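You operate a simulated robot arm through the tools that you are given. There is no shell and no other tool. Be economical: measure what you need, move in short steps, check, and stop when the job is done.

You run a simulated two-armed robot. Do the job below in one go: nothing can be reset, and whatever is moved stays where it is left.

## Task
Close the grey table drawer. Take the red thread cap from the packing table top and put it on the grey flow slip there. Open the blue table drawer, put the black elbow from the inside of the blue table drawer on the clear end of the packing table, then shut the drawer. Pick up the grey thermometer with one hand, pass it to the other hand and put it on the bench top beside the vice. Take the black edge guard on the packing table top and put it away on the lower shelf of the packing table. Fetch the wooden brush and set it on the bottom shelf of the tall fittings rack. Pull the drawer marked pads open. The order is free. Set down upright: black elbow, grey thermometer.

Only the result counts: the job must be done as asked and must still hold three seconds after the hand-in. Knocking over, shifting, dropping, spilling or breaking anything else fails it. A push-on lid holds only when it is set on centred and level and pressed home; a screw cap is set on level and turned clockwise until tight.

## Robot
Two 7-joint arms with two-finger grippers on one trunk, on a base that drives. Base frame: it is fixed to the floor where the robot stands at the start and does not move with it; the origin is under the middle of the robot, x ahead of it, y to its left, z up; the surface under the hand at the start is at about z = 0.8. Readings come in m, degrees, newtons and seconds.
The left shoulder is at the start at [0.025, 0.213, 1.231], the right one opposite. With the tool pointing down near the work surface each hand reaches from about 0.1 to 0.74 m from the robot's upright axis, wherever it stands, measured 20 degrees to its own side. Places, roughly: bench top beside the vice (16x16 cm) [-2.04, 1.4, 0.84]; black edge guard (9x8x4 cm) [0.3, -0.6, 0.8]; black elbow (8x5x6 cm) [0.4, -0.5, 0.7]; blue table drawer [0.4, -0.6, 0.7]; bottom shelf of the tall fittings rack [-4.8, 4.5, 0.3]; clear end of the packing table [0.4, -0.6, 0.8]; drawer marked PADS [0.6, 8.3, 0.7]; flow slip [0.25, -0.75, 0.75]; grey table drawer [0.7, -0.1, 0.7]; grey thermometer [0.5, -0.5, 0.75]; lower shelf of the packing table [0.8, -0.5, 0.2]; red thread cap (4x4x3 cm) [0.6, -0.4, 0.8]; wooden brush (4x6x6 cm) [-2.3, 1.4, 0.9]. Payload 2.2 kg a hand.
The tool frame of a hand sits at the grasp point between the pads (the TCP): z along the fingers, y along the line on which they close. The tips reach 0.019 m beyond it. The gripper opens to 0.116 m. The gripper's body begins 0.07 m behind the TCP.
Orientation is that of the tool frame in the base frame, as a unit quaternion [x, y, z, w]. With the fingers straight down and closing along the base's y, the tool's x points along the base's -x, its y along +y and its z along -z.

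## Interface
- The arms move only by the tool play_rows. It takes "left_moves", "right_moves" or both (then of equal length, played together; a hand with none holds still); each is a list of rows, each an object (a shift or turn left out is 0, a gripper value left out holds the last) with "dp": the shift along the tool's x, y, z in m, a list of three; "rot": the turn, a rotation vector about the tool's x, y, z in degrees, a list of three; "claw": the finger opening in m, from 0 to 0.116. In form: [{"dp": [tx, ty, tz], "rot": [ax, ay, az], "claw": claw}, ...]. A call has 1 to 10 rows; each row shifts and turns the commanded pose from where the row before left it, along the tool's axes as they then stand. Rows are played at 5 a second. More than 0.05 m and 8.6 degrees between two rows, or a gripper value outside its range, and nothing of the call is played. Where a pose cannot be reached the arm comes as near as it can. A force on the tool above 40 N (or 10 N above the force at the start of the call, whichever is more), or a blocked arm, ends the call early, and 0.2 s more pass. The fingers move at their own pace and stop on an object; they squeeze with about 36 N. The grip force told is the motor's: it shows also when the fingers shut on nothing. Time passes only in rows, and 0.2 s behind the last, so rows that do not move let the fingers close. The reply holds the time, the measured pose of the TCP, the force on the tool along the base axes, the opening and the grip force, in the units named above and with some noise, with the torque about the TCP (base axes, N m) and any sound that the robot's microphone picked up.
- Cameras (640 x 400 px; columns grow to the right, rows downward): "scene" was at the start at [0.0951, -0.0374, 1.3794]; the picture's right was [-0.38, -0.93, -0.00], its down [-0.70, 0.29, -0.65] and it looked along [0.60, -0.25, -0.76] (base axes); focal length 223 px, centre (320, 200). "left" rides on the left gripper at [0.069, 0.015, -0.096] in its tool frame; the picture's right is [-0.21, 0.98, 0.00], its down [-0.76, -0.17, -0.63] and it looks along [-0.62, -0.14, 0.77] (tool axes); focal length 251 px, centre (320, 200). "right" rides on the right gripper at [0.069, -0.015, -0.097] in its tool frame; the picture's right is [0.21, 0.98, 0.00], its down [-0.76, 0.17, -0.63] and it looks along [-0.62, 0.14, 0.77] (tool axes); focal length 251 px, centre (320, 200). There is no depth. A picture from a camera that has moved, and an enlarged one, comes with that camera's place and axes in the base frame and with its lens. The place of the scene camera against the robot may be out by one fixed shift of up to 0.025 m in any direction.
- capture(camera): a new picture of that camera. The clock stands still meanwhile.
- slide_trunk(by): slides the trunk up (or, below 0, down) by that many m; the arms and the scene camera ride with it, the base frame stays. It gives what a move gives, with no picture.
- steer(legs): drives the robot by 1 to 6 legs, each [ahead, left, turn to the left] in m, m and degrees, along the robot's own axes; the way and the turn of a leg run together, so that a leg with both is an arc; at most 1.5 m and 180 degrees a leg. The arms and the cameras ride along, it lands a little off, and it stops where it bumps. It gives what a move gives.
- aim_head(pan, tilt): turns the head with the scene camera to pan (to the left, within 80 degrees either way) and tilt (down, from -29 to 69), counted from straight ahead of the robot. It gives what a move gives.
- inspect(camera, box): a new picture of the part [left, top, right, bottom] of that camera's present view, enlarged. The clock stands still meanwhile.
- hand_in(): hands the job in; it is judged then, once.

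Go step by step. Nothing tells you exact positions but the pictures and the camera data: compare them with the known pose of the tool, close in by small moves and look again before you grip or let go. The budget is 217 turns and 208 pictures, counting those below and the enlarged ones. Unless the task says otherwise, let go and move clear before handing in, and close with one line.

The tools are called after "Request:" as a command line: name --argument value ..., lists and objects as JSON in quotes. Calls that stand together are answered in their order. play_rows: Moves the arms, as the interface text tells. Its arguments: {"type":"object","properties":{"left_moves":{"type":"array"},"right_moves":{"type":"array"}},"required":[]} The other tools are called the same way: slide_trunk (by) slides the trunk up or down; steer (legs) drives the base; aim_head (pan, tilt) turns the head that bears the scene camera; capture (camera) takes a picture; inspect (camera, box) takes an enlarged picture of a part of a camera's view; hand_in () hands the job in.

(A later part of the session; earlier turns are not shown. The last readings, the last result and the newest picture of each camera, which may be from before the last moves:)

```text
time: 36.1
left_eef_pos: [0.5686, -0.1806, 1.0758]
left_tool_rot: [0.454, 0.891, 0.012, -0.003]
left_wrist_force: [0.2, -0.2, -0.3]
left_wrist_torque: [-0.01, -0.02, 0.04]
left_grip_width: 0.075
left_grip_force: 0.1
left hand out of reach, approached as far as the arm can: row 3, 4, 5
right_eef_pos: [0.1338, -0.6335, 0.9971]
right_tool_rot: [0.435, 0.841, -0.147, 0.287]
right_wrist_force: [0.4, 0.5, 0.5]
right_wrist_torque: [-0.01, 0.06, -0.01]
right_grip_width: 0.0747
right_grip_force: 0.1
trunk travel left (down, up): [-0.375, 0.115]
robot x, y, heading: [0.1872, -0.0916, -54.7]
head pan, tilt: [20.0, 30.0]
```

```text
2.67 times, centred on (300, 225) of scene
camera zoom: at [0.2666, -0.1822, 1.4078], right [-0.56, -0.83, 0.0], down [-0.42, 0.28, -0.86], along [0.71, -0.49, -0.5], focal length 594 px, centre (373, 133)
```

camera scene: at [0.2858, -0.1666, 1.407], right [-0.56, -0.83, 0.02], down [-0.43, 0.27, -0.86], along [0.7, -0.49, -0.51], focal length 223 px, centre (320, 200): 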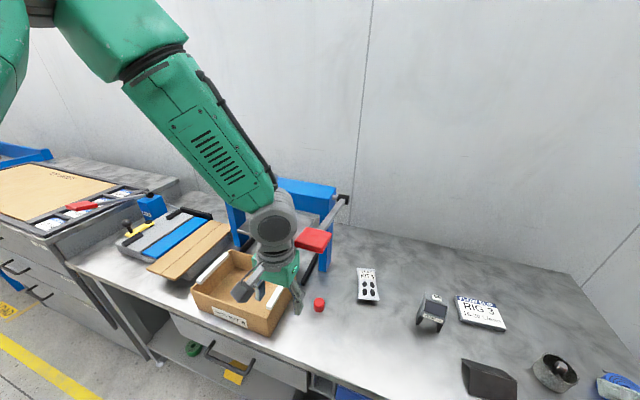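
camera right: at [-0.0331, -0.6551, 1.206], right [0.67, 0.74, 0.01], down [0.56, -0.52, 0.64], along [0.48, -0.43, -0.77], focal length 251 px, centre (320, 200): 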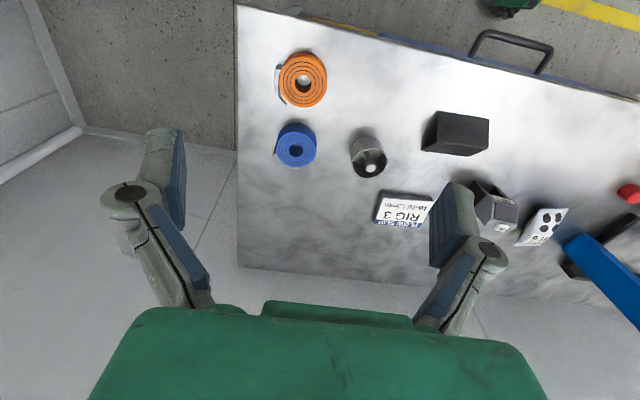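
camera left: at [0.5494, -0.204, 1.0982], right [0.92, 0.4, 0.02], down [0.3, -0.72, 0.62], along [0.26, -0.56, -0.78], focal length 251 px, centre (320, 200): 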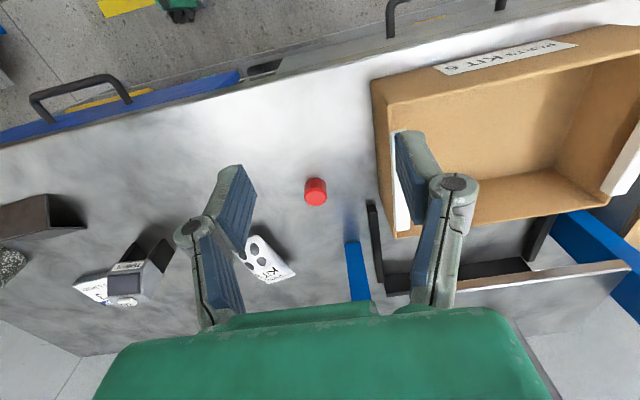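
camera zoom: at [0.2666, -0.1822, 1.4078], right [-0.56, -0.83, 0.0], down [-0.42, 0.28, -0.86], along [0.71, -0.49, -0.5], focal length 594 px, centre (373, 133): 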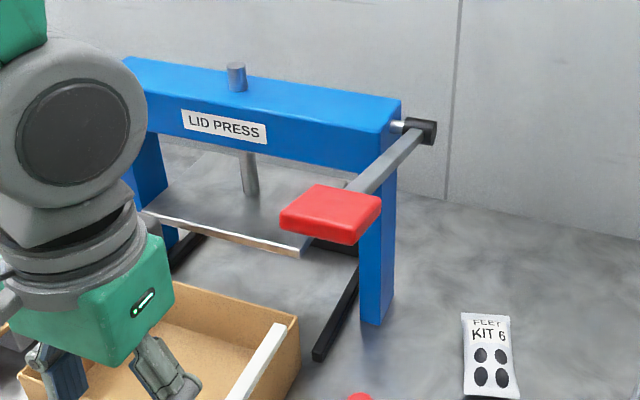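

The press is unchanged. I'll shift the left hand further left for room, and swing the right hand left at a lower height in front of the thermometer.

Request:
play_rows --left_moves '[{"dp": [0, 0.04, 0]}, {"dp": [0, 0.04, 0]}, {"dp": [0, 0.04, 0]}, {"dp": [0, 0.03, 0]}, {"dp": [0, 0, 0]}, {"dp": [0, 0, 0]}, {"dp": [0, 0, 0]}, {"dp": [0, 0, 0]}, {"dp": [0, 0, 0]}, {"dp": [0, 0, 0]}]' --right_moves '[{"dp": [0.03, 0, 0.02]}, {"dp": [0.03, 0, 0.025]}, {"dp": [0.025, 0, 0.03]}, {"dp": [0, 0.045, 0]}, {"dp": [0, 0.045, 0]}, {"dp": [0, 0.045, 0]}, {"dp": [0, 0.045, 0]}, {"dp": [0, 0.045, 0]}, {"dp": [0, 0.045, 0]}, {"dp": [0, 0.045, 0]}]'

Request:
aim_head --pan 10 --tilt 45

Request:
capture --camera "scene"

Request:
capture --camera "right"

```text
time: 38.5
left_eef_pos: [0.6713, -0.1001, 1.0878]
left_tool_rot: [0.455, 0.89, 0.02, 0.004]
left_wrist_force: [0.1, 0.1, -1.2]
left_wrist_torque: [-0.01, 0.01, 0.02]
left_grip_width: 0.075
left_grip_force: 0.0
right_eef_pos: [0.2316, -0.6062, 0.9368]
right_tool_rot: [0.459, 0.846, -0.107, 0.251]
right_wrist_force: [0.0, -0.4, 0.1]
right_wrist_torque: [-0.03, -0.01, 0.02]
right_grip_width: 0.0751
right_grip_force: 0.1
right hand out of reach, approached as far as the arm can: row 4, 5, 6, 7, 8, 9, 10
trunk travel left (down, up): [-0.375, 0.115]
robot x, y, heading: [0.179, -0.0946, -54.2]
head pan, tilt: [20.0, 30.0]
stopped in row 10 (right hand): the arm was blocked; the commanded pose is now the measured one
```

```text
time: 39.2
left_eef_pos: [0.6736, -0.0993, 1.0867]
left_tool_rot: [0.456, 0.89, 0.017, 0.004]
left_wrist_force: [-0.6, -0.9, -0.9]
left_wrist_torque: [-0.02, 0.02, -0.02]
left_grip_width: 0.0749
left_grip_force: 0.0
right_eef_pos: [0.237, -0.6057, 0.9386]
right_tool_rot: [0.455, 0.847, -0.109, 0.251]
right_wrist_force: [-0.6, 0.3, 0.4]
right_wrist_torque: [-0.01, -0.03, 0.05]
right_grip_width: 0.0752
right_grip_force: 0.1
trunk travel left (down, up): [-0.375, 0.115]
robot x, y, heading: [0.1791, -0.0968, -54.3]
head pan, tilt: [10.0, 45.0]
```

```text
176 pictures are left
camera scene: at [0.2422, -0.1917, 1.3856], right [-0.7, -0.72, 0.0], down [-0.51, 0.5, -0.71], along [0.5, -0.49, -0.71], focal length 223 px, centre (320, 200)
```

scene: 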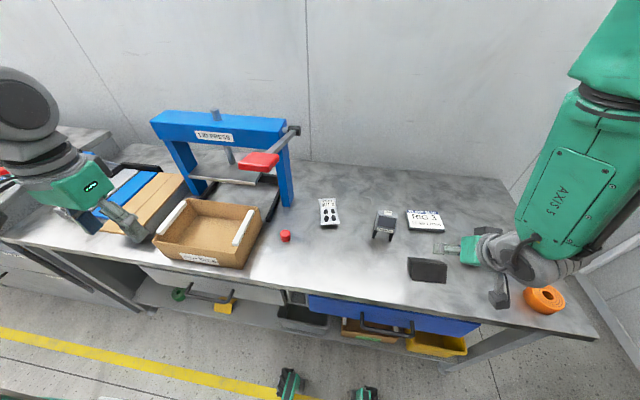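

```text
175 pictures are left
camera right: at [0.1604, -0.5233, 0.9835], right [0.71, 0.7, -0.07], down [0.28, -0.19, 0.94], along [0.65, -0.69, -0.33], focal length 251 px, centre (320, 200)
```

right: 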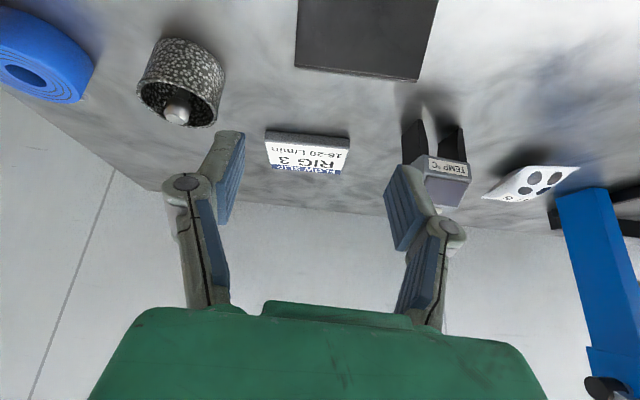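

The right arm can't fold that tightly this close. I'll raise it, drive back and left so the cap sits in front of the right arm, and approach from there.

Request:
play_rows --right_moves '[{"dp": [-0.01, 0, -0.04]}, {"dp": [-0.01, 0, -0.04]}, {"dp": [0, 0, 0]}]'

Request:
steer --legs '[[-0.2, 0, 0], [0, 0.28, 0]]'

Request:
capture --camera "scene"

Request:
capture --camera "right"

```text
time: 39.8
left_eef_pos: [0.6779, -0.0911, 1.0843]
left_tool_rot: [0.455, 0.891, 0.015, 0.003]
left_wrist_force: [0.2, -0.1, 0.1]
left_wrist_torque: [0.0, -0.02, -0.02]
left_grip_width: 0.0749
left_grip_force: 0.0
right_eef_pos: [0.1856, -0.5379, 0.9228]
right_tool_rot: [0.49, 0.856, -0.052, 0.154]
right_wrist_force: [0.0, 0.6, -0.1]
right_wrist_torque: [-0.01, 0.02, 0.0]
right_grip_width: 0.0751
right_grip_force: 0.0
trunk travel left (down, up): [-0.375, 0.115]
robot x, y, heading: [0.1792, -0.0951, -54.5]
head pan, tilt: [10.0, 45.0]
stopped in row 2 (right hand): the arm was blocked; the commanded pose is now the measured one
```

```text
time: 43.0
left_eef_pos: [0.776, 0.2224, 1.0926]
left_tool_rot: [0.457, 0.889, 0.023, 0.008]
left_wrist_force: [0.2, -0.1, 0.2]
left_wrist_torque: [0.01, -0.01, -0.04]
left_grip_width: 0.0751
left_grip_force: 0.0
right_eef_pos: [0.2842, -0.2219, 0.9202]
right_tool_rot: [0.489, 0.857, -0.046, 0.156]
right_wrist_force: [-1.4, 0.1, -0.3]
right_wrist_torque: [0.03, -0.03, 0.03]
right_grip_width: 0.0749
right_grip_force: 0.0
trunk travel left (down, up): [-0.375, 0.115]
robot x, y, heading: [0.293, 0.2313, -54.5]
head pan, tilt: [10.0, 45.0]
```

```text
174 pictures are left
camera scene: at [0.3445, 0.1276, 1.3856], right [-0.7, -0.71, -0.01], down [-0.5, 0.5, -0.71], along [0.51, -0.49, -0.71], focal length 223 px, centre (320, 200)
```

scene: 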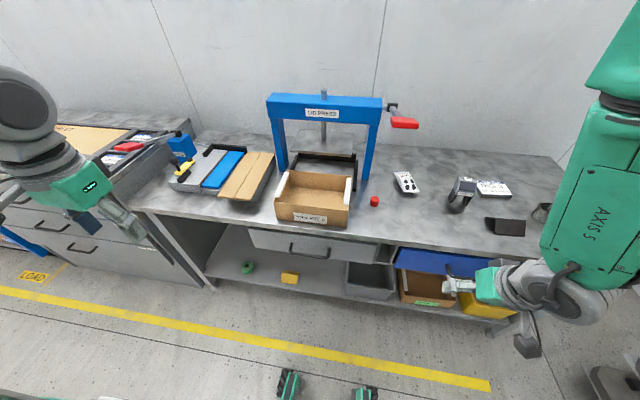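

```text
173 pictures are left
camera right: at [0.2165, -0.1486, 0.9874], right [0.73, 0.68, 0.01], down [0.36, -0.39, 0.85], along [0.58, -0.62, -0.53], focal length 251 px, centre (320, 200)
```

right: 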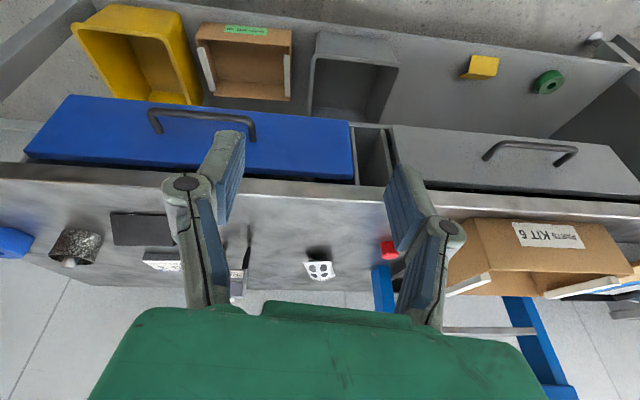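

Now the cap is right in front of the right arm's space. I'll move the right hand forward over the table edge and set the tilt to 37°.

Request:
play_rows --right_moves '[{"dp": [-0.043, 0.004, 0.004]}, {"dp": [-0.043, 0.004, 0.004]}, {"dp": [-0.043, 0.004, 0.004]}, {"dp": [-0.043, 0.004, 0.004]}, {"rot": [0, -6.2, -2]}, {"rot": [0, -6.2, -2]}, {"rot": [0, -6.2, -2]}, {"dp": [0, 0, 0]}]'

Request:
capture --camera "right"

```text
time: 44.8
left_eef_pos: [0.7715, 0.2237, 1.093]
left_tool_rot: [0.456, 0.89, 0.023, 0.008]
left_wrist_force: [-0.3, 0.2, 1.0]
left_wrist_torque: [0.01, -0.02, 0.0]
left_grip_width: 0.0751
left_grip_force: 0.1
right_eef_pos: [0.3741, -0.3604, 0.9592]
right_tool_rot: [0.442, 0.838, -0.13, 0.292]
right_wrist_force: [-0.9, 0.1, -0.5]
right_wrist_torque: [-0.01, -0.06, 0.07]
right_grip_width: 0.0752
right_grip_force: 0.1
trunk travel left (down, up): [-0.375, 0.115]
robot x, y, heading: [0.2924, 0.226, -54.4]
head pan, tilt: [10.0, 45.0]
```

```text
172 pictures are left
camera right: at [0.2943, -0.2767, 0.9929], right [0.7, 0.71, -0.09], down [0.23, -0.11, 0.97], along [0.67, -0.7, -0.24], focal length 251 px, centre (320, 200)
```

right: 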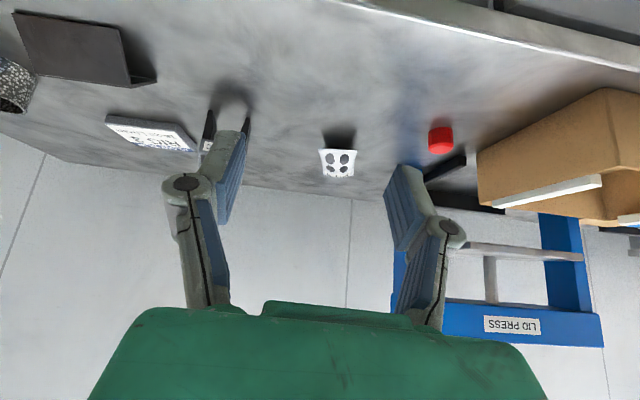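

The cap appears at about L=0.285, N=0.72. I'll move left and down toward it and look again.

Request:
play_rows --right_moves '[{"dp": [0.004, 0.038, 0.022]}, {"dp": [0.004, 0.038, 0.022]}, {"dp": [0.004, 0.038, 0.022]}, {"dp": [0.004, 0.038, 0.022]}, {"dp": [0.004, 0.038, 0.022]}, {"dp": [0, 0, 0]}]'

Request:
capture --camera "right"

Request:
capture --camera "scene"

```text
time: 46.2
left_eef_pos: [0.7943, 0.239, 1.0845]
left_tool_rot: [0.455, 0.89, 0.014, 0.003]
left_wrist_force: [0.1, 0.3, -0.9]
left_wrist_torque: [-0.09, 0.06, 0.0]
left_grip_width: 0.075
left_grip_force: 0.1
right_eef_pos: [0.5506, -0.3716, 0.9043]
right_tool_rot: [0.425, 0.849, -0.132, 0.285]
right_wrist_force: [0.8, -0.3, 0.9]
right_wrist_torque: [-0.04, 0.04, -0.08]
right_grip_width: 0.0753
right_grip_force: 0.1
right hand out of reach, approached as far as the arm can: row 2, 3, 4, 5
trunk travel left (down, up): [-0.375, 0.115]
robot x, y, heading: [0.2929, 0.2316, -54.3]
head pan, tilt: [10.0, 45.0]
```

```text
171 pictures are left
camera right: at [0.4693, -0.2898, 0.9395], right [0.68, 0.73, -0.11], down [0.26, -0.09, 0.96], along [0.69, -0.68, -0.25], focal length 251 px, centre (320, 200)
```

right: 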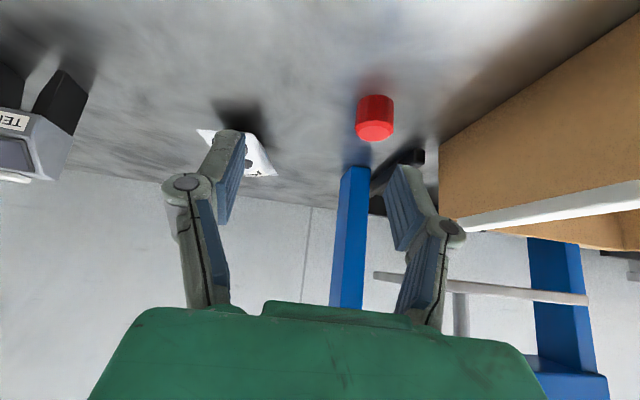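

```text
170 pictures are left
camera scene: at [0.3697, 0.1456, 1.3853], right [-0.7, -0.72, 0.01], down [-0.51, 0.49, -0.7], along [0.5, -0.5, -0.71], focal length 223 px, centre (320, 200)
```

scene: 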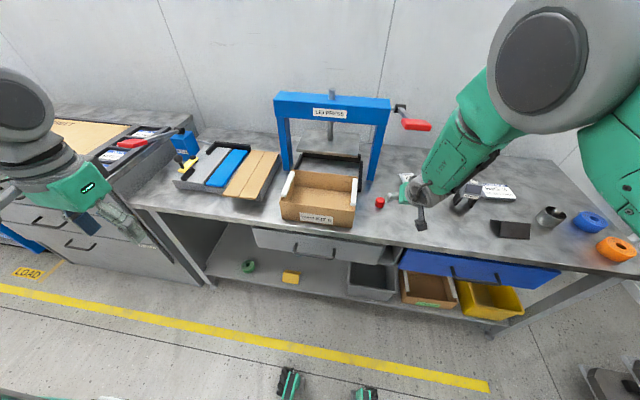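

The cap is offset by about 6 cm left and 15 cm along the fingers. I'll center laterally and advance part of the way.

Request:
play_rows --right_moves '[{"dp": [0, 0.03, 0.01]}, {"dp": [-0.004, 0.029, 0.02]}, {"dp": [-0.004, 0, 0.03]}, {"dp": [-0.004, 0, 0.03]}, {"dp": [0, 0, 0]}]'

Request:
capture --camera "right"

```text
time: 47.4
left_eef_pos: [0.7771, 0.2283, 1.0899]
left_tool_rot: [0.456, 0.89, 0.021, 0.007]
left_wrist_force: [0.0, 0.3, -1.3]
left_wrist_torque: [0.0, -0.04, 0.01]
left_grip_width: 0.0751
left_grip_force: 0.0
right_eef_pos: [0.6125, -0.4372, 0.8517]
right_tool_rot: [0.43, 0.844, -0.137, 0.291]
right_wrist_force: [-1.2, -0.8, 0.2]
right_wrist_torque: [0.01, -0.01, 0.05]
right_grip_width: 0.0753
right_grip_force: 0.0
right hand out of reach, approached as far as the arm can: row 1, 2
trunk travel left (down, up): [-0.375, 0.115]
robot x, y, heading: [0.2918, 0.2316, -54.6]
head pan, tilt: [10.0, 45.0]
```

```text
169 pictures are left
camera right: at [0.5314, -0.3531, 0.8866], right [0.69, 0.72, -0.11], down [0.25, -0.09, 0.97], along [0.68, -0.69, -0.24], focal length 251 px, centre (320, 200)
```

right: 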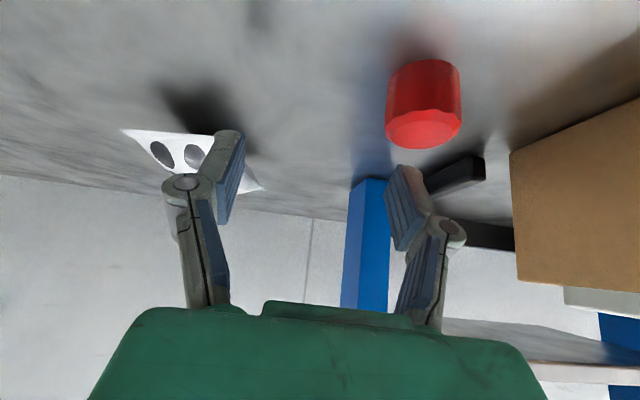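

Still 5 cm short laterally; the tips are above the cap. I'll move left only and look.

Request:
play_rows --right_moves '[{"dp": [0.006, 0.018, 0.0]}, {"dp": [0.006, 0.018, 0.0]}, {"dp": [0.006, 0.017, 0.0]}, {"dp": [0, 0, 0]}]'

Request:
capture --camera "right"

```text
time: 48.4
left_eef_pos: [0.7763, 0.2251, 1.091]
left_tool_rot: [0.457, 0.889, 0.022, 0.007]
left_wrist_force: [0.2, -0.7, 0.3]
left_wrist_torque: [0.0, -0.04, -0.03]
left_grip_width: 0.0753
left_grip_force: 0.1
right_eef_pos: [0.6463, -0.3962, 0.8402]
right_tool_rot: [0.429, 0.844, -0.135, 0.292]
right_wrist_force: [-0.9, -0.2, -0.6]
right_wrist_torque: [0.04, -0.02, 0.03]
right_grip_width: 0.0748
right_grip_force: 0.0
trunk travel left (down, up): [-0.375, 0.115]
robot x, y, heading: [0.291, 0.2298, -54.1]
head pan, tilt: [10.0, 45.0]
```

```text
168 pictures are left
camera right: at [0.5637, -0.3131, 0.8751], right [0.69, 0.72, -0.11], down [0.25, -0.09, 0.97], along [0.69, -0.69, -0.24], focal length 251 px, centre (320, 200)
```

right: 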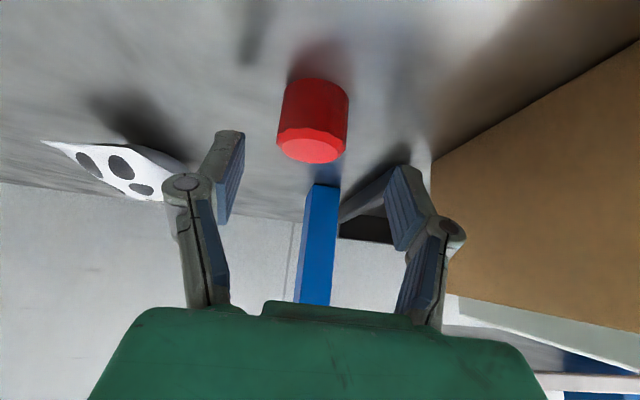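

The cap is centred between the fingers. I'll descend ~4 cm and close.

Request:
play_rows --right_moves '[{"dp": [0.006, -0.002, 0.019]}, {"dp": [0.006, -0.002, 0.018]}, {"dp": [0, 0, 0]}]'

Request:
capture --camera "right"

```text
time: 49.1
left_eef_pos: [0.7805, 0.2312, 1.0897]
left_tool_rot: [0.455, 0.89, 0.019, 0.007]
left_wrist_force: [-0.1, -0.3, -0.3]
left_wrist_torque: [0.11, 0.05, 0.02]
left_grip_width: 0.075
left_grip_force: 0.1
right_eef_pos: [0.6649, -0.4033, 0.8199]
right_tool_rot: [0.424, 0.842, -0.136, 0.305]
right_wrist_force: [-1.5, 27.2, 47.9]
right_wrist_torque: [0.67, -0.23, 0.15]
right_grip_width: 0.0054
right_grip_force: 24.2
trunk travel left (down, up): [-0.375, 0.115]
robot x, y, heading: [0.29, 0.2294, -54.3]
head pan, tilt: [10.0, 45.0]
stopped in row 3 (right hand): the force on the tool passed its limit at 59 N (the readings are from after the stop); the commanded pose is now the measured one
```

```text
167 pictures are left
camera right: at [0.5831, -0.321, 0.8513], right [0.68, 0.73, -0.1], down [0.22, -0.07, 0.97], along [0.7, -0.68, -0.21], focal length 251 px, centre (320, 200)
```

right: 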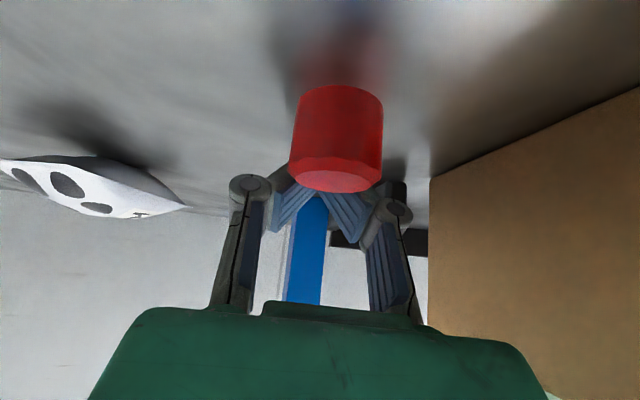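

The table top is evidently at z≈0.80 (tips touched it), so the cap is nearer than I computed and the fingers passed behind it. I'll back up along the fingers and reopen.

Request:
play_rows --right_moves '[{"dp": [0, 0, -0.03]}, {"dp": [0, 0, -0.02], "claw": 0.075}, {"dp": [0, 0, 0]}]'

Request:
capture --camera "right"

```text
time: 49.9
left_eef_pos: [0.7836, 0.2299, 1.0895]
left_tool_rot: [0.456, 0.89, 0.019, 0.006]
left_wrist_force: [-0.6, -0.2, 0.6]
left_wrist_torque: [-0.03, -0.01, -0.03]
left_grip_width: 0.0749
left_grip_force: 0.0
right_eef_pos: [0.6405, -0.3808, 0.8501]
right_tool_rot: [0.427, 0.843, -0.139, 0.296]
right_wrist_force: [0.2, -0.6, -0.8]
right_wrist_torque: [0.0, 0.0, -0.01]
right_grip_width: 0.075
right_grip_force: 0.1
trunk travel left (down, up): [-0.375, 0.115]
robot x, y, heading: [0.2954, 0.2321, -54.6]
head pan, tilt: [10.0, 45.0]
```

```text
166 pictures are left
camera right: at [0.5599, -0.297, 0.8834], right [0.69, 0.72, -0.11], down [0.24, -0.08, 0.97], along [0.69, -0.69, -0.23], focal length 251 px, centre (320, 200)
```

right: 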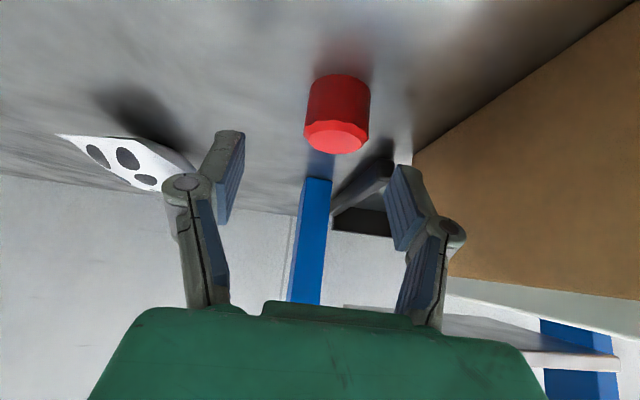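

With the surface at 0.80, the cap centre is about [0.637,-0.369,0.815]. I'll move back-down onto it in small steps.

Request:
play_rows --right_moves '[{"dp": [0.013, 0.002, 0.004]}, {"dp": [0.012, 0.002, 0.01]}, {"dp": [0, 0, 0]}]'

Request:
capture --camera "right"

```text
time: 50.7
left_eef_pos: [0.7817, 0.2326, 1.0902]
left_tool_rot: [0.455, 0.89, 0.019, 0.006]
left_wrist_force: [-0.3, -0.2, 0.5]
left_wrist_torque: [0.01, 0.0, -0.02]
left_grip_width: 0.0749
left_grip_force: 0.1
right_eef_pos: [0.6397, -0.3692, 0.8247]
right_tool_rot: [0.426, 0.843, -0.139, 0.296]
right_wrist_force: [-0.4, 0.6, 0.6]
right_wrist_torque: [0.03, -0.01, 0.0]
right_grip_width: 0.0752
right_grip_force: 0.0
trunk travel left (down, up): [-0.375, 0.115]
robot x, y, heading: [0.296, 0.2336, -54.3]
head pan, tilt: [10.0, 45.0]
```

```text
165 pictures are left
camera right: at [0.5587, -0.286, 0.8572], right [0.68, 0.72, -0.12], down [0.24, -0.07, 0.97], along [0.69, -0.69, -0.22], focal length 251 px, centre (320, 200)
```

right: 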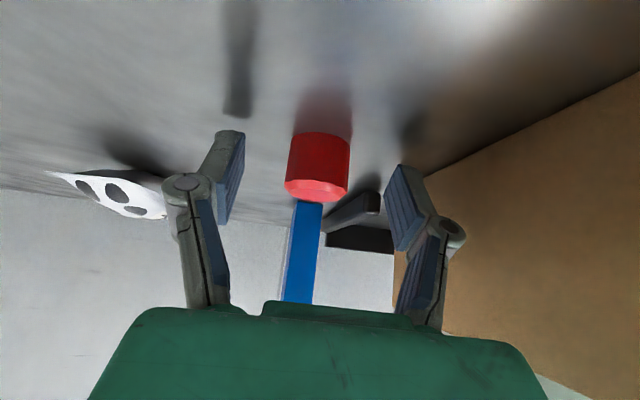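

The cap is now between the pads. Closing.

Request:
play_rows --right_moves '[{"claw": 0.0}, {}, {}]'

Request:
capture --camera "right"

```text
time: 51.5
left_eef_pos: [0.7826, 0.2309, 1.089]
left_tool_rot: [0.456, 0.89, 0.019, 0.006]
left_wrist_force: [0.3, -0.1, -0.2]
left_wrist_torque: [0.03, -0.02, -0.02]
left_grip_width: 0.0751
left_grip_force: 0.0
right_eef_pos: [0.6404, -0.3698, 0.8248]
right_tool_rot: [0.427, 0.843, -0.14, 0.296]
right_wrist_force: [0.4, 0.5, -0.5]
right_wrist_torque: [-0.01, -0.05, 0.01]
right_grip_width: 0.0298
right_grip_force: 36.1
trunk travel left (down, up): [-0.375, 0.115]
robot x, y, heading: [0.2968, 0.2298, -54.5]
head pan, tilt: [10.0, 45.0]
```

```text
164 pictures are left
camera right: at [0.5587, -0.2865, 0.8569], right [0.68, 0.72, -0.12], down [0.24, -0.07, 0.97], along [0.69, -0.69, -0.22], focal length 251 px, centre (320, 200)
```

right: 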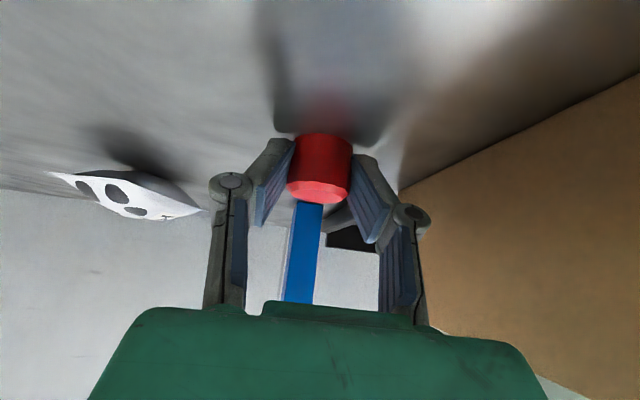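

Cap gripped (30 mm). I'll lift and retreat along the fingers, clear of the lever.

Request:
play_rows --right_moves '[{"dp": [0, 0, -0.03]}, {"dp": [0, 0, -0.045]}, {"dp": [0.015, 0, -0.04]}, {"dp": [0.015, -0.01, -0.04]}, {"dp": [0.0, -0.04, 0]}, {"dp": [0.0, -0.04, 0]}]'

Request:
capture --camera "scene"

```text
time: 52.9
left_eef_pos: [0.7806, 0.2291, 1.0913]
left_tool_rot: [0.456, 0.89, 0.02, 0.007]
left_wrist_force: [-0.8, 1.0, 0.5]
left_wrist_torque: [-0.02, -0.02, 0.0]
left_grip_width: 0.0754
left_grip_force: 0.2
right_eef_pos: [0.4905, -0.3294, 0.9258]
right_tool_rot: [0.427, 0.842, -0.139, 0.298]
right_wrist_force: [-0.3, -0.1, -0.6]
right_wrist_torque: [0.02, 0.01, -0.01]
right_grip_width: 0.0298
right_grip_force: 35.8
trunk travel left (down, up): [-0.375, 0.115]
robot x, y, heading: [0.2903, 0.2337, -54.6]
head pan, tilt: [10.0, 45.0]
```

```text
163 pictures are left
camera scene: at [0.3553, 0.1341, 1.3854], right [-0.7, -0.71, 0.0], down [-0.51, 0.5, -0.7], along [0.5, -0.49, -0.71], focal length 223 px, centre (320, 200)
```

scene: 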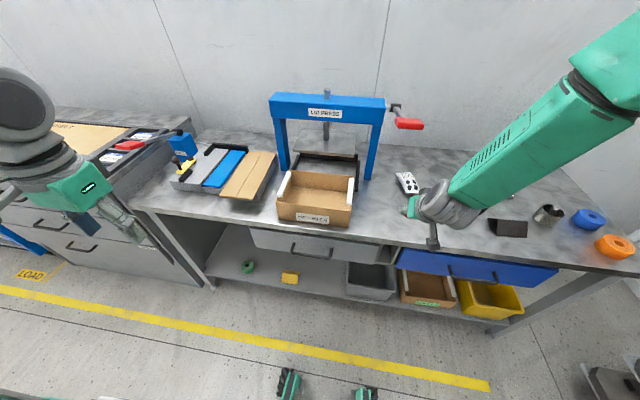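

Cap is held clear. I'll drive right 0.36 m so the slip is before the right hand.

Request:
steer --legs '[[0, -0.36, 0.4]]'

Request:
capture --camera "right"

Request:
capture --camera "scene"

```text
time: 55.2
left_eef_pos: [0.5115, 0.0408, 1.0831]
left_tool_rot: [0.45, 0.893, 0.012, 0.001]
left_wrist_force: [0.4, 0.1, -0.5]
left_wrist_torque: [-0.02, 0.03, 0.0]
left_grip_width: 0.0751
left_grip_force: 0.2
right_eef_pos: [0.2276, -0.5209, 0.9305]
right_tool_rot: [0.419, 0.847, -0.145, 0.294]
right_wrist_force: [0.3, 1.1, 0.4]
right_wrist_torque: [-0.05, 0.1, -0.04]
right_grip_width: 0.0296
right_grip_force: 36.5
trunk travel left (down, up): [-0.375, 0.115]
robot x, y, heading: [0.0094, 0.0265, -53.8]
head pan, tilt: [10.0, 45.0]
```

```text
162 pictures are left
camera right: at [0.1468, -0.4389, 0.9625], right [0.67, 0.73, -0.13], down [0.25, -0.06, 0.97], along [0.69, -0.68, -0.23], focal length 251 px, centre (320, 200)
```

right: 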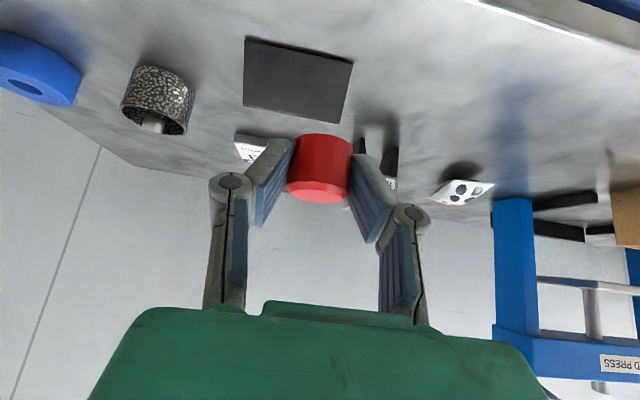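

```text
161 pictures are left
camera scene: at [0.0997, -0.05, 1.3847], right [-0.69, -0.72, 0.02], down [-0.53, 0.48, -0.7], along [0.5, -0.5, -0.71], focal length 223 px, centre (320, 200)
```

scene: 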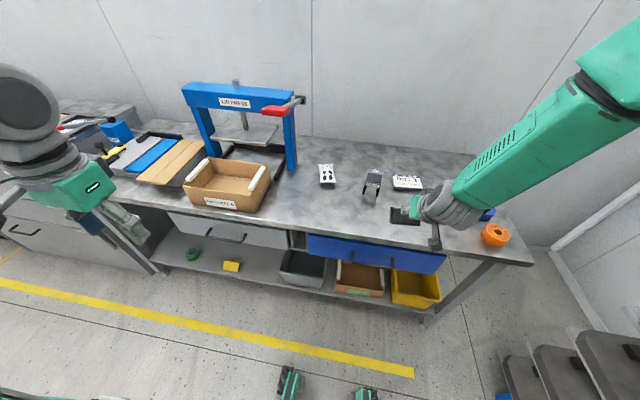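

The slip is at about L=-0.176, N=0.815. I'll move the cap over it at height and look.

Request:
play_rows --right_moves '[{"dp": [0, -0.045, 0]}, {"dp": [-0.032, -0.002, 0.022]}, {"dp": [-0.032, -0.002, 0.022]}, {"dp": [-0.032, -0.002, 0.022]}, {"dp": [-0.032, -0.002, 0.022]}, {"dp": [-0.032, -0.002, 0.022]}, {"dp": [0, 0, 0]}]'

Request:
capture --camera "right"

Request:
capture --camera "scene"

```text
time: 56.8
left_eef_pos: [0.5099, 0.0456, 1.0819]
left_tool_rot: [0.449, 0.894, 0.014, 0.0]
left_wrist_force: [-0.1, 0.1, -0.1]
left_wrist_torque: [0.0, 0.01, 0.01]
left_grip_width: 0.075
left_grip_force: 0.1
right_eef_pos: [0.3037, -0.7023, 0.9439]
right_tool_rot: [0.416, 0.847, -0.143, 0.297]
right_wrist_force: [1.7, 1.6, 0.3]
right_wrist_torque: [-0.05, 0.13, -0.11]
right_grip_width: 0.0298
right_grip_force: 35.9
trunk travel left (down, up): [-0.375, 0.115]
robot x, y, heading: [0.0147, 0.0294, -53.7]
head pan, tilt: [10.0, 45.0]
```

```text
160 pictures are left
camera right: at [0.2217, -0.6206, 0.9764], right [0.67, 0.73, -0.13], down [0.25, -0.06, 0.97], along [0.7, -0.68, -0.22], focal length 251 px, centre (320, 200)
```

right: 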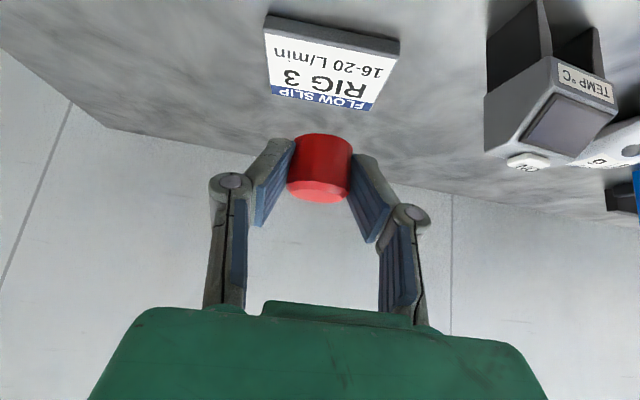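

```text
159 pictures are left
camera scene: at [0.0949, -0.0534, 1.3852], right [-0.69, -0.72, 0.01], down [-0.52, 0.48, -0.7], along [0.5, -0.49, -0.71], focal length 223 px, centre (320, 200)
```

scene: 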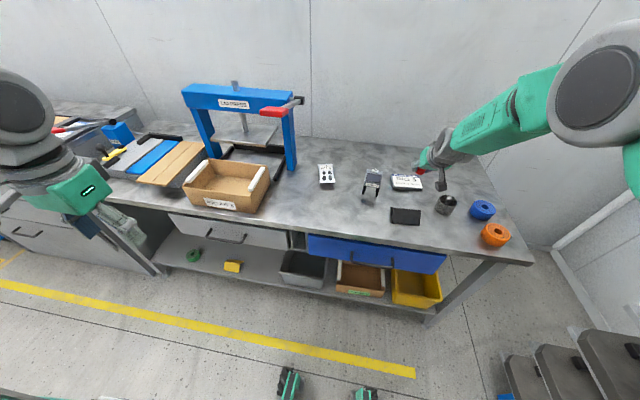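

Slip centre at L≈-0.165, N≈0.815; the cap needs 7 cm forward. I'll go forward and down to 3 cm above and check.

Request:
play_rows --right_moves '[{"dp": [-0.018, 0, 0.014]}, {"dp": [-0.018, 0, 0.014]}, {"dp": [-0.018, 0, 0.014]}, {"dp": [0.021, 0, 0.028]}, {"dp": [0.021, 0, 0.028]}, {"dp": [0, 0, 0]}]'

Request:
capture --camera "right"

Request:
inspect --camera "scene" --box '[340, 130, 500, 230]'

```text
time: 58.2
left_eef_pos: [0.4706, 0.0165, 1.0957]
left_tool_rot: [0.45, 0.893, 0.033, 0.007]
left_wrist_force: [0.0, 0.1, 0.6]
left_wrist_torque: [0.03, 0.02, 0.01]
left_grip_width: 0.0753
left_grip_force: 0.0
right_eef_pos: [0.3083, -0.7774, 0.8772]
right_tool_rot: [0.426, 0.843, -0.129, 0.303]
right_wrist_force: [-1.5, -0.8, -1.5]
right_wrist_torque: [0.03, -0.1, 0.06]
right_grip_width: 0.0297
right_grip_force: 35.9
right hand out of reach, approached as far as the arm can: row 4, 5
trunk travel left (down, up): [-0.375, 0.115]
robot x, y, heading: [0.0112, 0.0279, -53.7]
head pan, tilt: [10.0, 45.0]
```

```text
158 pictures are left
camera right: at [0.2258, -0.6961, 0.9097], right [0.68, 0.73, -0.09], down [0.22, -0.08, 0.97], along [0.7, -0.68, -0.22], focal length 251 px, centre (320, 200)
```

right: 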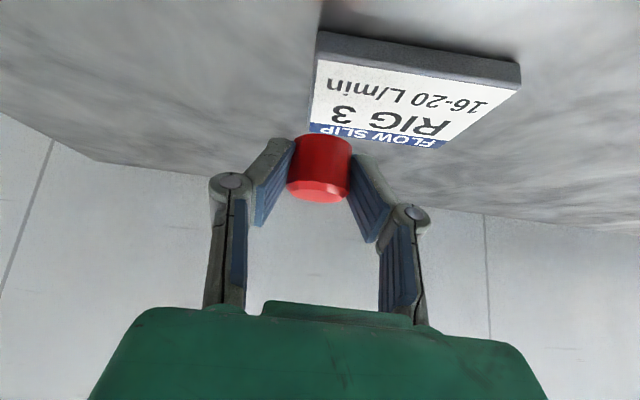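

```text
4.00 times, centred on (420, 180) of scene
camera zoom: at [0.0512, -0.0866, 1.3854], right [-0.69, -0.72, -0.02], down [-0.5, 0.5, -0.71], along [0.52, -0.48, -0.71], focal length 890 px, centre (-80, 280)
```

zoom: 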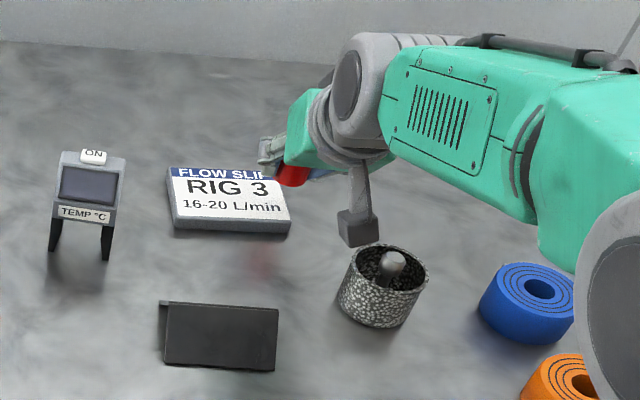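

The arm is at its limit there. I'll lift and retract, then drive the base forward 12 cm for more reach.

Request:
play_rows --right_moves '[{"dp": [0, 0, -0.04]}, {"dp": [0.02, 0.012, -0.025]}, {"dp": [0.02, 0.012, -0.025]}, {"dp": [0.02, 0.012, -0.0]}, {"dp": [0, 0, 0]}]'

Request:
steer --legs '[[0.12, 0, 0]]'

Request:
capture --camera "right"

```text
time: 59.4
left_eef_pos: [0.5066, 0.0408, 1.0858]
left_tool_rot: [0.449, 0.893, 0.016, 0.003]
left_wrist_force: [-0.7, 0.4, -0.4]
left_wrist_torque: [0.01, 0.01, 0.01]
left_grip_width: 0.075
left_grip_force: 0.0
right_eef_pos: [0.3042, -0.6503, 0.9212]
right_tool_rot: [0.418, 0.847, -0.14, 0.297]
right_wrist_force: [1.6, 0.5, 0.0]
right_wrist_torque: [-0.09, 0.11, -0.07]
right_grip_width: 0.0298
right_grip_force: 35.7
trunk travel left (down, up): [-0.375, 0.115]
robot x, y, heading: [0.0151, 0.0297, -53.8]
head pan, tilt: [10.0, 45.0]
```

```text
time: 60.6
left_eef_pos: [0.5554, -0.0704, 1.0895]
left_tool_rot: [0.45, 0.893, 0.028, 0.002]
left_wrist_force: [-0.3, -0.8, 0.4]
left_wrist_torque: [0.0, 0.01, 0.01]
left_grip_width: 0.0749
left_grip_force: 0.0
right_eef_pos: [0.355, -0.7641, 0.9189]
right_tool_rot: [0.424, 0.844, -0.133, 0.301]
right_wrist_force: [-0.3, -0.1, 0.4]
right_wrist_torque: [0.0, -0.01, 0.01]
right_grip_width: 0.0294
right_grip_force: 36.0
trunk travel left (down, up): [-0.375, 0.115]
robot x, y, heading: [0.0825, -0.0707, -54.1]
head pan, tilt: [10.0, 45.0]
```

```text
156 pictures are left
camera right: at [0.2733, -0.6813, 0.95], right [0.68, 0.73, -0.1], down [0.23, -0.08, 0.97], along [0.7, -0.68, -0.22], focal length 251 px, centre (320, 200)
```

right: 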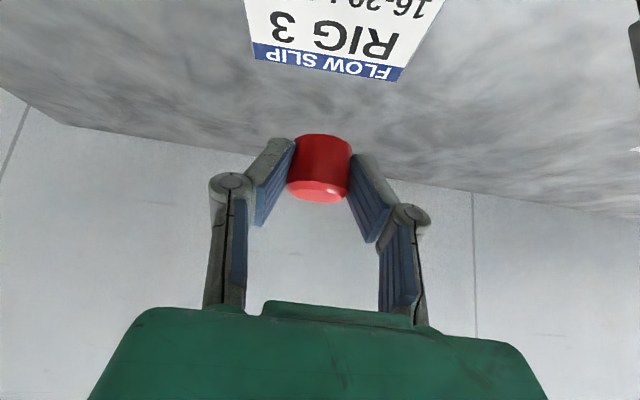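

The cap now hangs just over the slip. Lowering straight to about 1.5 cm above it.

Request:
play_rows --right_moves '[{"dp": [0.021, 0, 0.02]}, {"dp": [0.021, 0, 0.02]}, {"dp": [0, 0, 0]}]'

Request:
capture --camera "right"

Request:
inspect --camera "scene" --box '[300, 150, 460, 250]'

```text
time: 61.5
left_eef_pos: [0.5547, -0.0642, 1.0847]
left_tool_rot: [0.451, 0.892, 0.031, -0.008]
left_wrist_force: [0.4, -0.4, -0.1]
left_wrist_torque: [0.02, 0.01, 0.01]
left_grip_width: 0.075
left_grip_force: 0.0
right_eef_pos: [0.3552, -0.7529, 0.8637]
right_tool_rot: [0.423, 0.844, -0.134, 0.302]
right_wrist_force: [0.9, 0.0, 0.1]
right_wrist_torque: [-0.02, 0.04, -0.07]
right_grip_width: 0.0296
right_grip_force: 35.8
trunk travel left (down, up): [-0.375, 0.115]
robot x, y, heading: [0.0837, -0.0743, -53.8]
head pan, tilt: [10.0, 45.0]
```

```text
155 pictures are left
camera right: at [0.2728, -0.67, 0.8952], right [0.68, 0.73, -0.1], down [0.23, -0.07, 0.97], along [0.7, -0.68, -0.22], focal length 251 px, centre (320, 200)
```

right: 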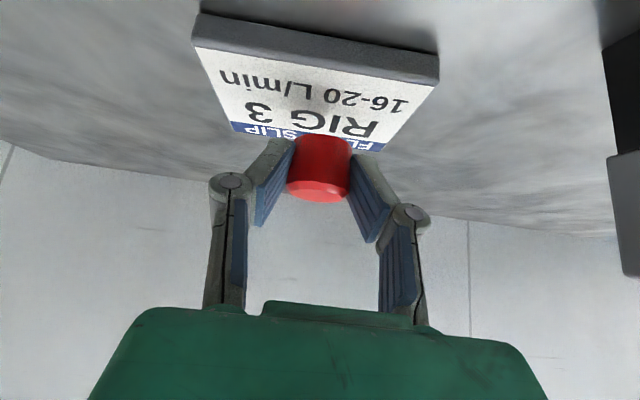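

```text
4.00 times, centred on (380, 200) of scene
camera zoom: at [0.165, -0.1538, 1.3849], right [-0.69, -0.72, 0.02], down [-0.52, 0.48, -0.7], along [0.5, -0.49, -0.71], focal length 890 px, centre (80, 200)
```

zoom: 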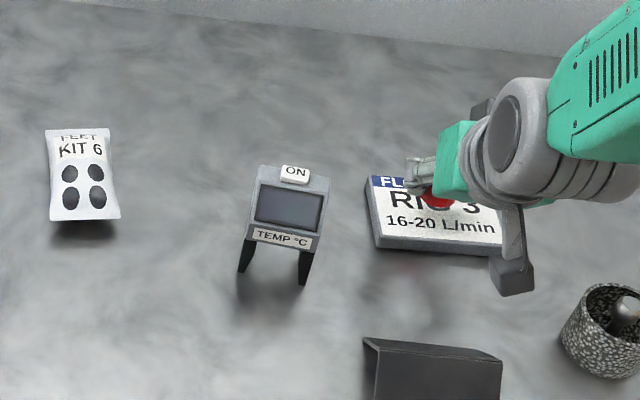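

The cap is over the slip's middle, slightly far. I'll lower the final 1.6 cm with a little backing.

Request:
play_rows --right_moves '[{"dp": [0.008, 0, 0.003]}, {"dp": [0.008, 0, 0.004]}, {"dp": [0, 0, 0]}]'

Request:
inspect --camera "right" --box '[160, 40, 480, 240]'

```text
time: 62.2
left_eef_pos: [0.5636, -0.058, 1.083]
left_tool_rot: [0.449, 0.893, 0.027, -0.008]
left_wrist_force: [0.3, -0.1, -0.1]
left_wrist_torque: [-0.01, 0.03, 0.03]
left_grip_width: 0.0749
left_grip_force: 0.0
right_eef_pos: [0.3586, -0.7393, 0.8506]
right_tool_rot: [0.421, 0.845, -0.137, 0.301]
right_wrist_force: [1.5, 1.3, 0.3]
right_wrist_torque: [-0.05, 0.1, -0.06]
right_grip_width: 0.0295
right_grip_force: 36.0
trunk travel left (down, up): [-0.375, 0.115]
robot x, y, heading: [0.0859, -0.0687, -53.4]
head pan, tilt: [10.0, 45.0]
```

```text
2.00 times, centred on (320, 140) of right
camera zoom: at [0.2761, -0.6576, 0.8813], right [0.67, 0.73, -0.11], down [0.24, -0.07, 0.97], along [0.7, -0.68, -0.22], focal length 503 px, centre (320, 320)
```

zoom: 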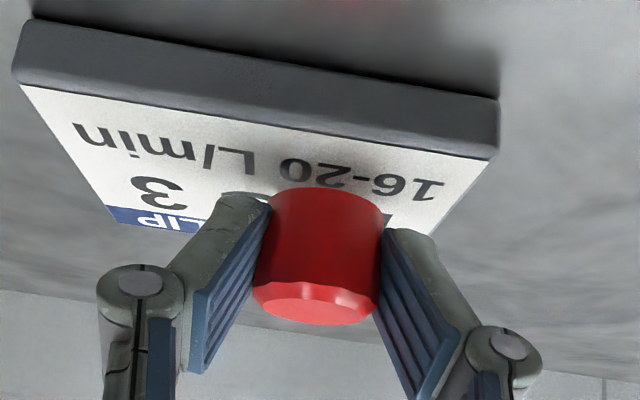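

Almost there. I'll lower in 3 mm steps to feel contact.

Request:
play_rows --right_moves '[{"dp": [0.002, -0.003, 0.0025]}, {"dp": [0.002, -0.003, 0.0025]}, {"dp": [0, 0, 0]}]'

Request:
inspect --camera "right" --box '[160, 40, 480, 240]'

```text
time: 63.0
left_eef_pos: [0.5685, -0.0568, 1.082]
left_tool_rot: [0.449, 0.893, 0.025, -0.005]
left_wrist_force: [1.1, 0.7, 0.2]
left_wrist_torque: [-0.06, 0.1, 0.02]
left_grip_width: 0.0753
left_grip_force: 0.0
right_eef_pos: [0.3553, -0.7424, 0.8415]
right_tool_rot: [0.42, 0.846, -0.137, 0.299]
right_wrist_force: [0.7, -0.2, 0.6]
right_wrist_torque: [-0.01, 0.04, -0.04]
right_grip_width: 0.0299
right_grip_force: 36.3
trunk travel left (down, up): [-0.375, 0.115]
robot x, y, heading: [0.0853, -0.0683, -53.6]
head pan, tilt: [10.0, 45.0]
```

```text
2.00 times, centred on (320, 140) of right
camera zoom: at [0.2732, -0.6598, 0.8741], right [0.68, 0.73, -0.11], down [0.24, -0.07, 0.97], along [0.7, -0.68, -0.22], focal length 503 px, centre (320, 320)
```

zoom: 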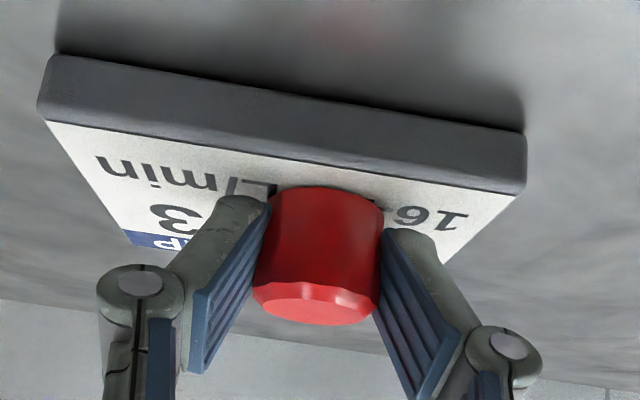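

No contact yet; a few more millimetres.

Request:
play_rows --right_moves '[{"dp": [0.0015, -0.003, 0.002]}, {"dp": [0.0015, 0, 0.002]}, {"dp": [0, 0, 0]}]'

Request:
inspect --camera "right" --box '[160, 40, 480, 240]'

```text
time: 63.9
left_eef_pos: [0.56, -0.0619, 1.0886]
left_tool_rot: [0.45, 0.893, 0.025, 0.001]
left_wrist_force: [0.4, 0.1, 0.3]
left_wrist_torque: [0.0, -0.01, 0.02]
left_grip_width: 0.0751
left_grip_force: 0.1
right_eef_pos: [0.3466, -0.7486, 0.84]
right_tool_rot: [0.422, 0.844, -0.137, 0.303]
right_wrist_force: [-4.7, -3.6, 23.9]
right_wrist_torque: [-0.27, 0.04, -0.1]
right_grip_width: 0.0296
right_grip_force: 35.5
trunk travel left (down, up): [-0.375, 0.115]
robot x, y, heading: [0.0862, -0.0676, -53.8]
head pan, tilt: [10.0, 45.0]
```

```text
2.00 times, centred on (320, 140) of right
camera zoom: at [0.2635, -0.6659, 0.8705], right [0.68, 0.73, -0.11], down [0.23, -0.07, 0.97], along [0.7, -0.68, -0.21], focal length 503 px, centre (320, 320)
```

zoom: 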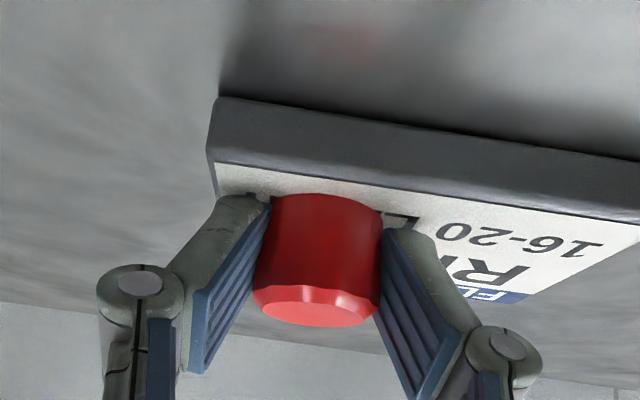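

Contact made, but the slip now appears shifted sideways relative to the cap. Let me check from the scene camera.

Request:
inspect --camera "scene" --box '[300, 150, 460, 250]'

Request:
capture --camera "right"

```text
4.00 times, centred on (380, 200) of scene
camera zoom: at [0.1555, -0.1541, 1.3859], right [-0.69, -0.72, 0.01], down [-0.52, 0.49, -0.71], along [0.51, -0.49, -0.71], focal length 890 px, centre (80, 200)
```

zoom: 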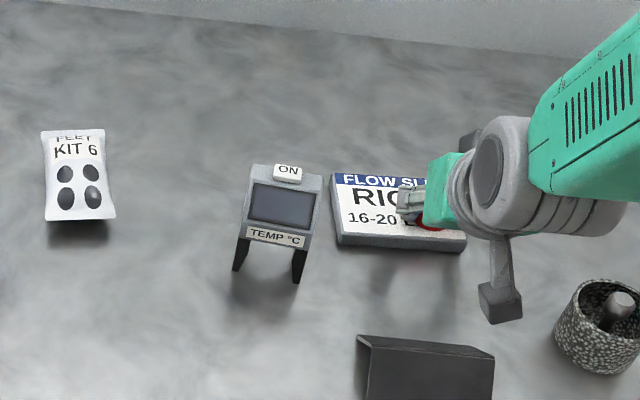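

```text
149 pictures are left
camera right: at [0.2635, -0.6659, 0.8705], right [0.68, 0.73, -0.11], down [0.23, -0.07, 0.97], along [0.7, -0.68, -0.21], focal length 251 px, centre (320, 200)
```

right: 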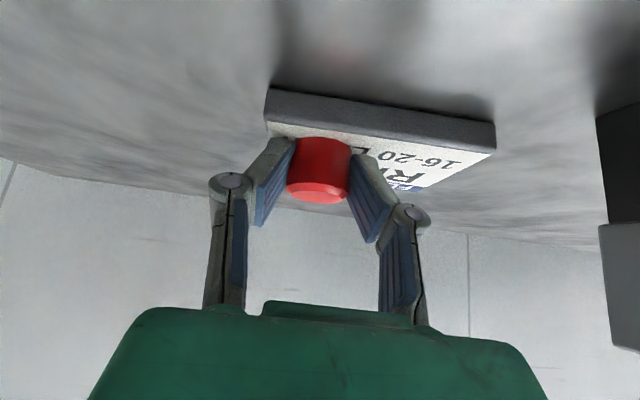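

The slip was nudged about 3 cm to the left during contact. The cap still presses on it, so I'll try dragging it gently back right by friction.

Request:
play_rows --right_moves '[{"dp": [0, -0.008, 0]}, {"dp": [0, -0.008, 0]}, {"dp": [0, -0.008, 0]}, {"dp": [0, -0.008, 0]}, {"dp": [0, 0, 0]}]'

Request:
inspect --camera "scene" --box '[300, 150, 460, 250]'

Request:
inspect --camera "right" --box '[160, 40, 480, 240]'

```text
time: 65.0
left_eef_pos: [0.5466, -0.0695, 1.0915]
left_tool_rot: [0.45, 0.892, 0.032, 0.0]
left_wrist_force: [0.4, 0.2, -0.2]
left_wrist_torque: [0.0, 0.02, -0.02]
left_grip_width: 0.0749
left_grip_force: 0.2
right_eef_pos: [0.3122, -0.7745, 0.8377]
right_tool_rot: [0.422, 0.843, -0.13, 0.308]
right_wrist_force: [7.8, 5.1, 31.9]
right_wrist_torque: [-0.12, -0.14, 0.1]
right_grip_width: 0.0297
right_grip_force: 36.3
trunk travel left (down, up): [-0.375, 0.115]
robot x, y, heading: [0.0826, -0.071, -53.6]
head pan, tilt: [10.0, 45.0]
```

```text
4.00 times, centred on (380, 200) of scene
camera zoom: at [0.1452, -0.16, 1.3862], right [-0.69, -0.72, 0.0], down [-0.51, 0.49, -0.71], along [0.51, -0.49, -0.71], focal length 890 px, centre (80, 200)
```

zoom: 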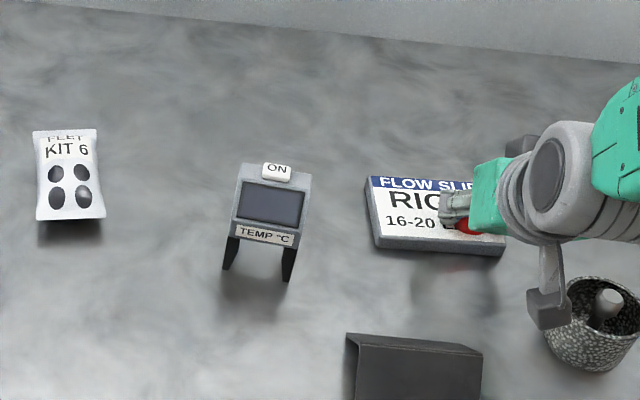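

```text
2.00 times, centred on (320, 140) of right
camera zoom: at [0.2289, -0.6924, 0.8691], right [0.68, 0.73, -0.1], down [0.22, -0.07, 0.97], along [0.7, -0.68, -0.21], focal length 503 px, centre (320, 320)
```

zoom: 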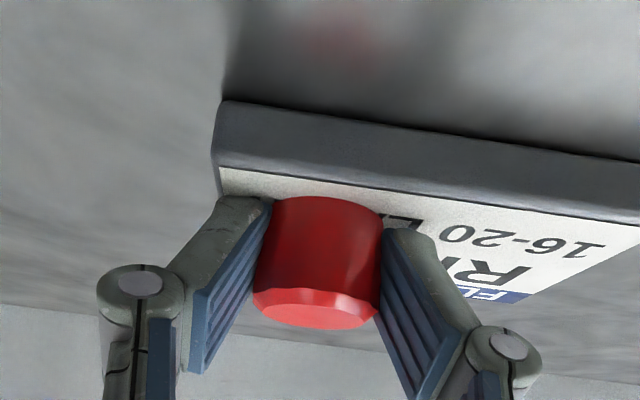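

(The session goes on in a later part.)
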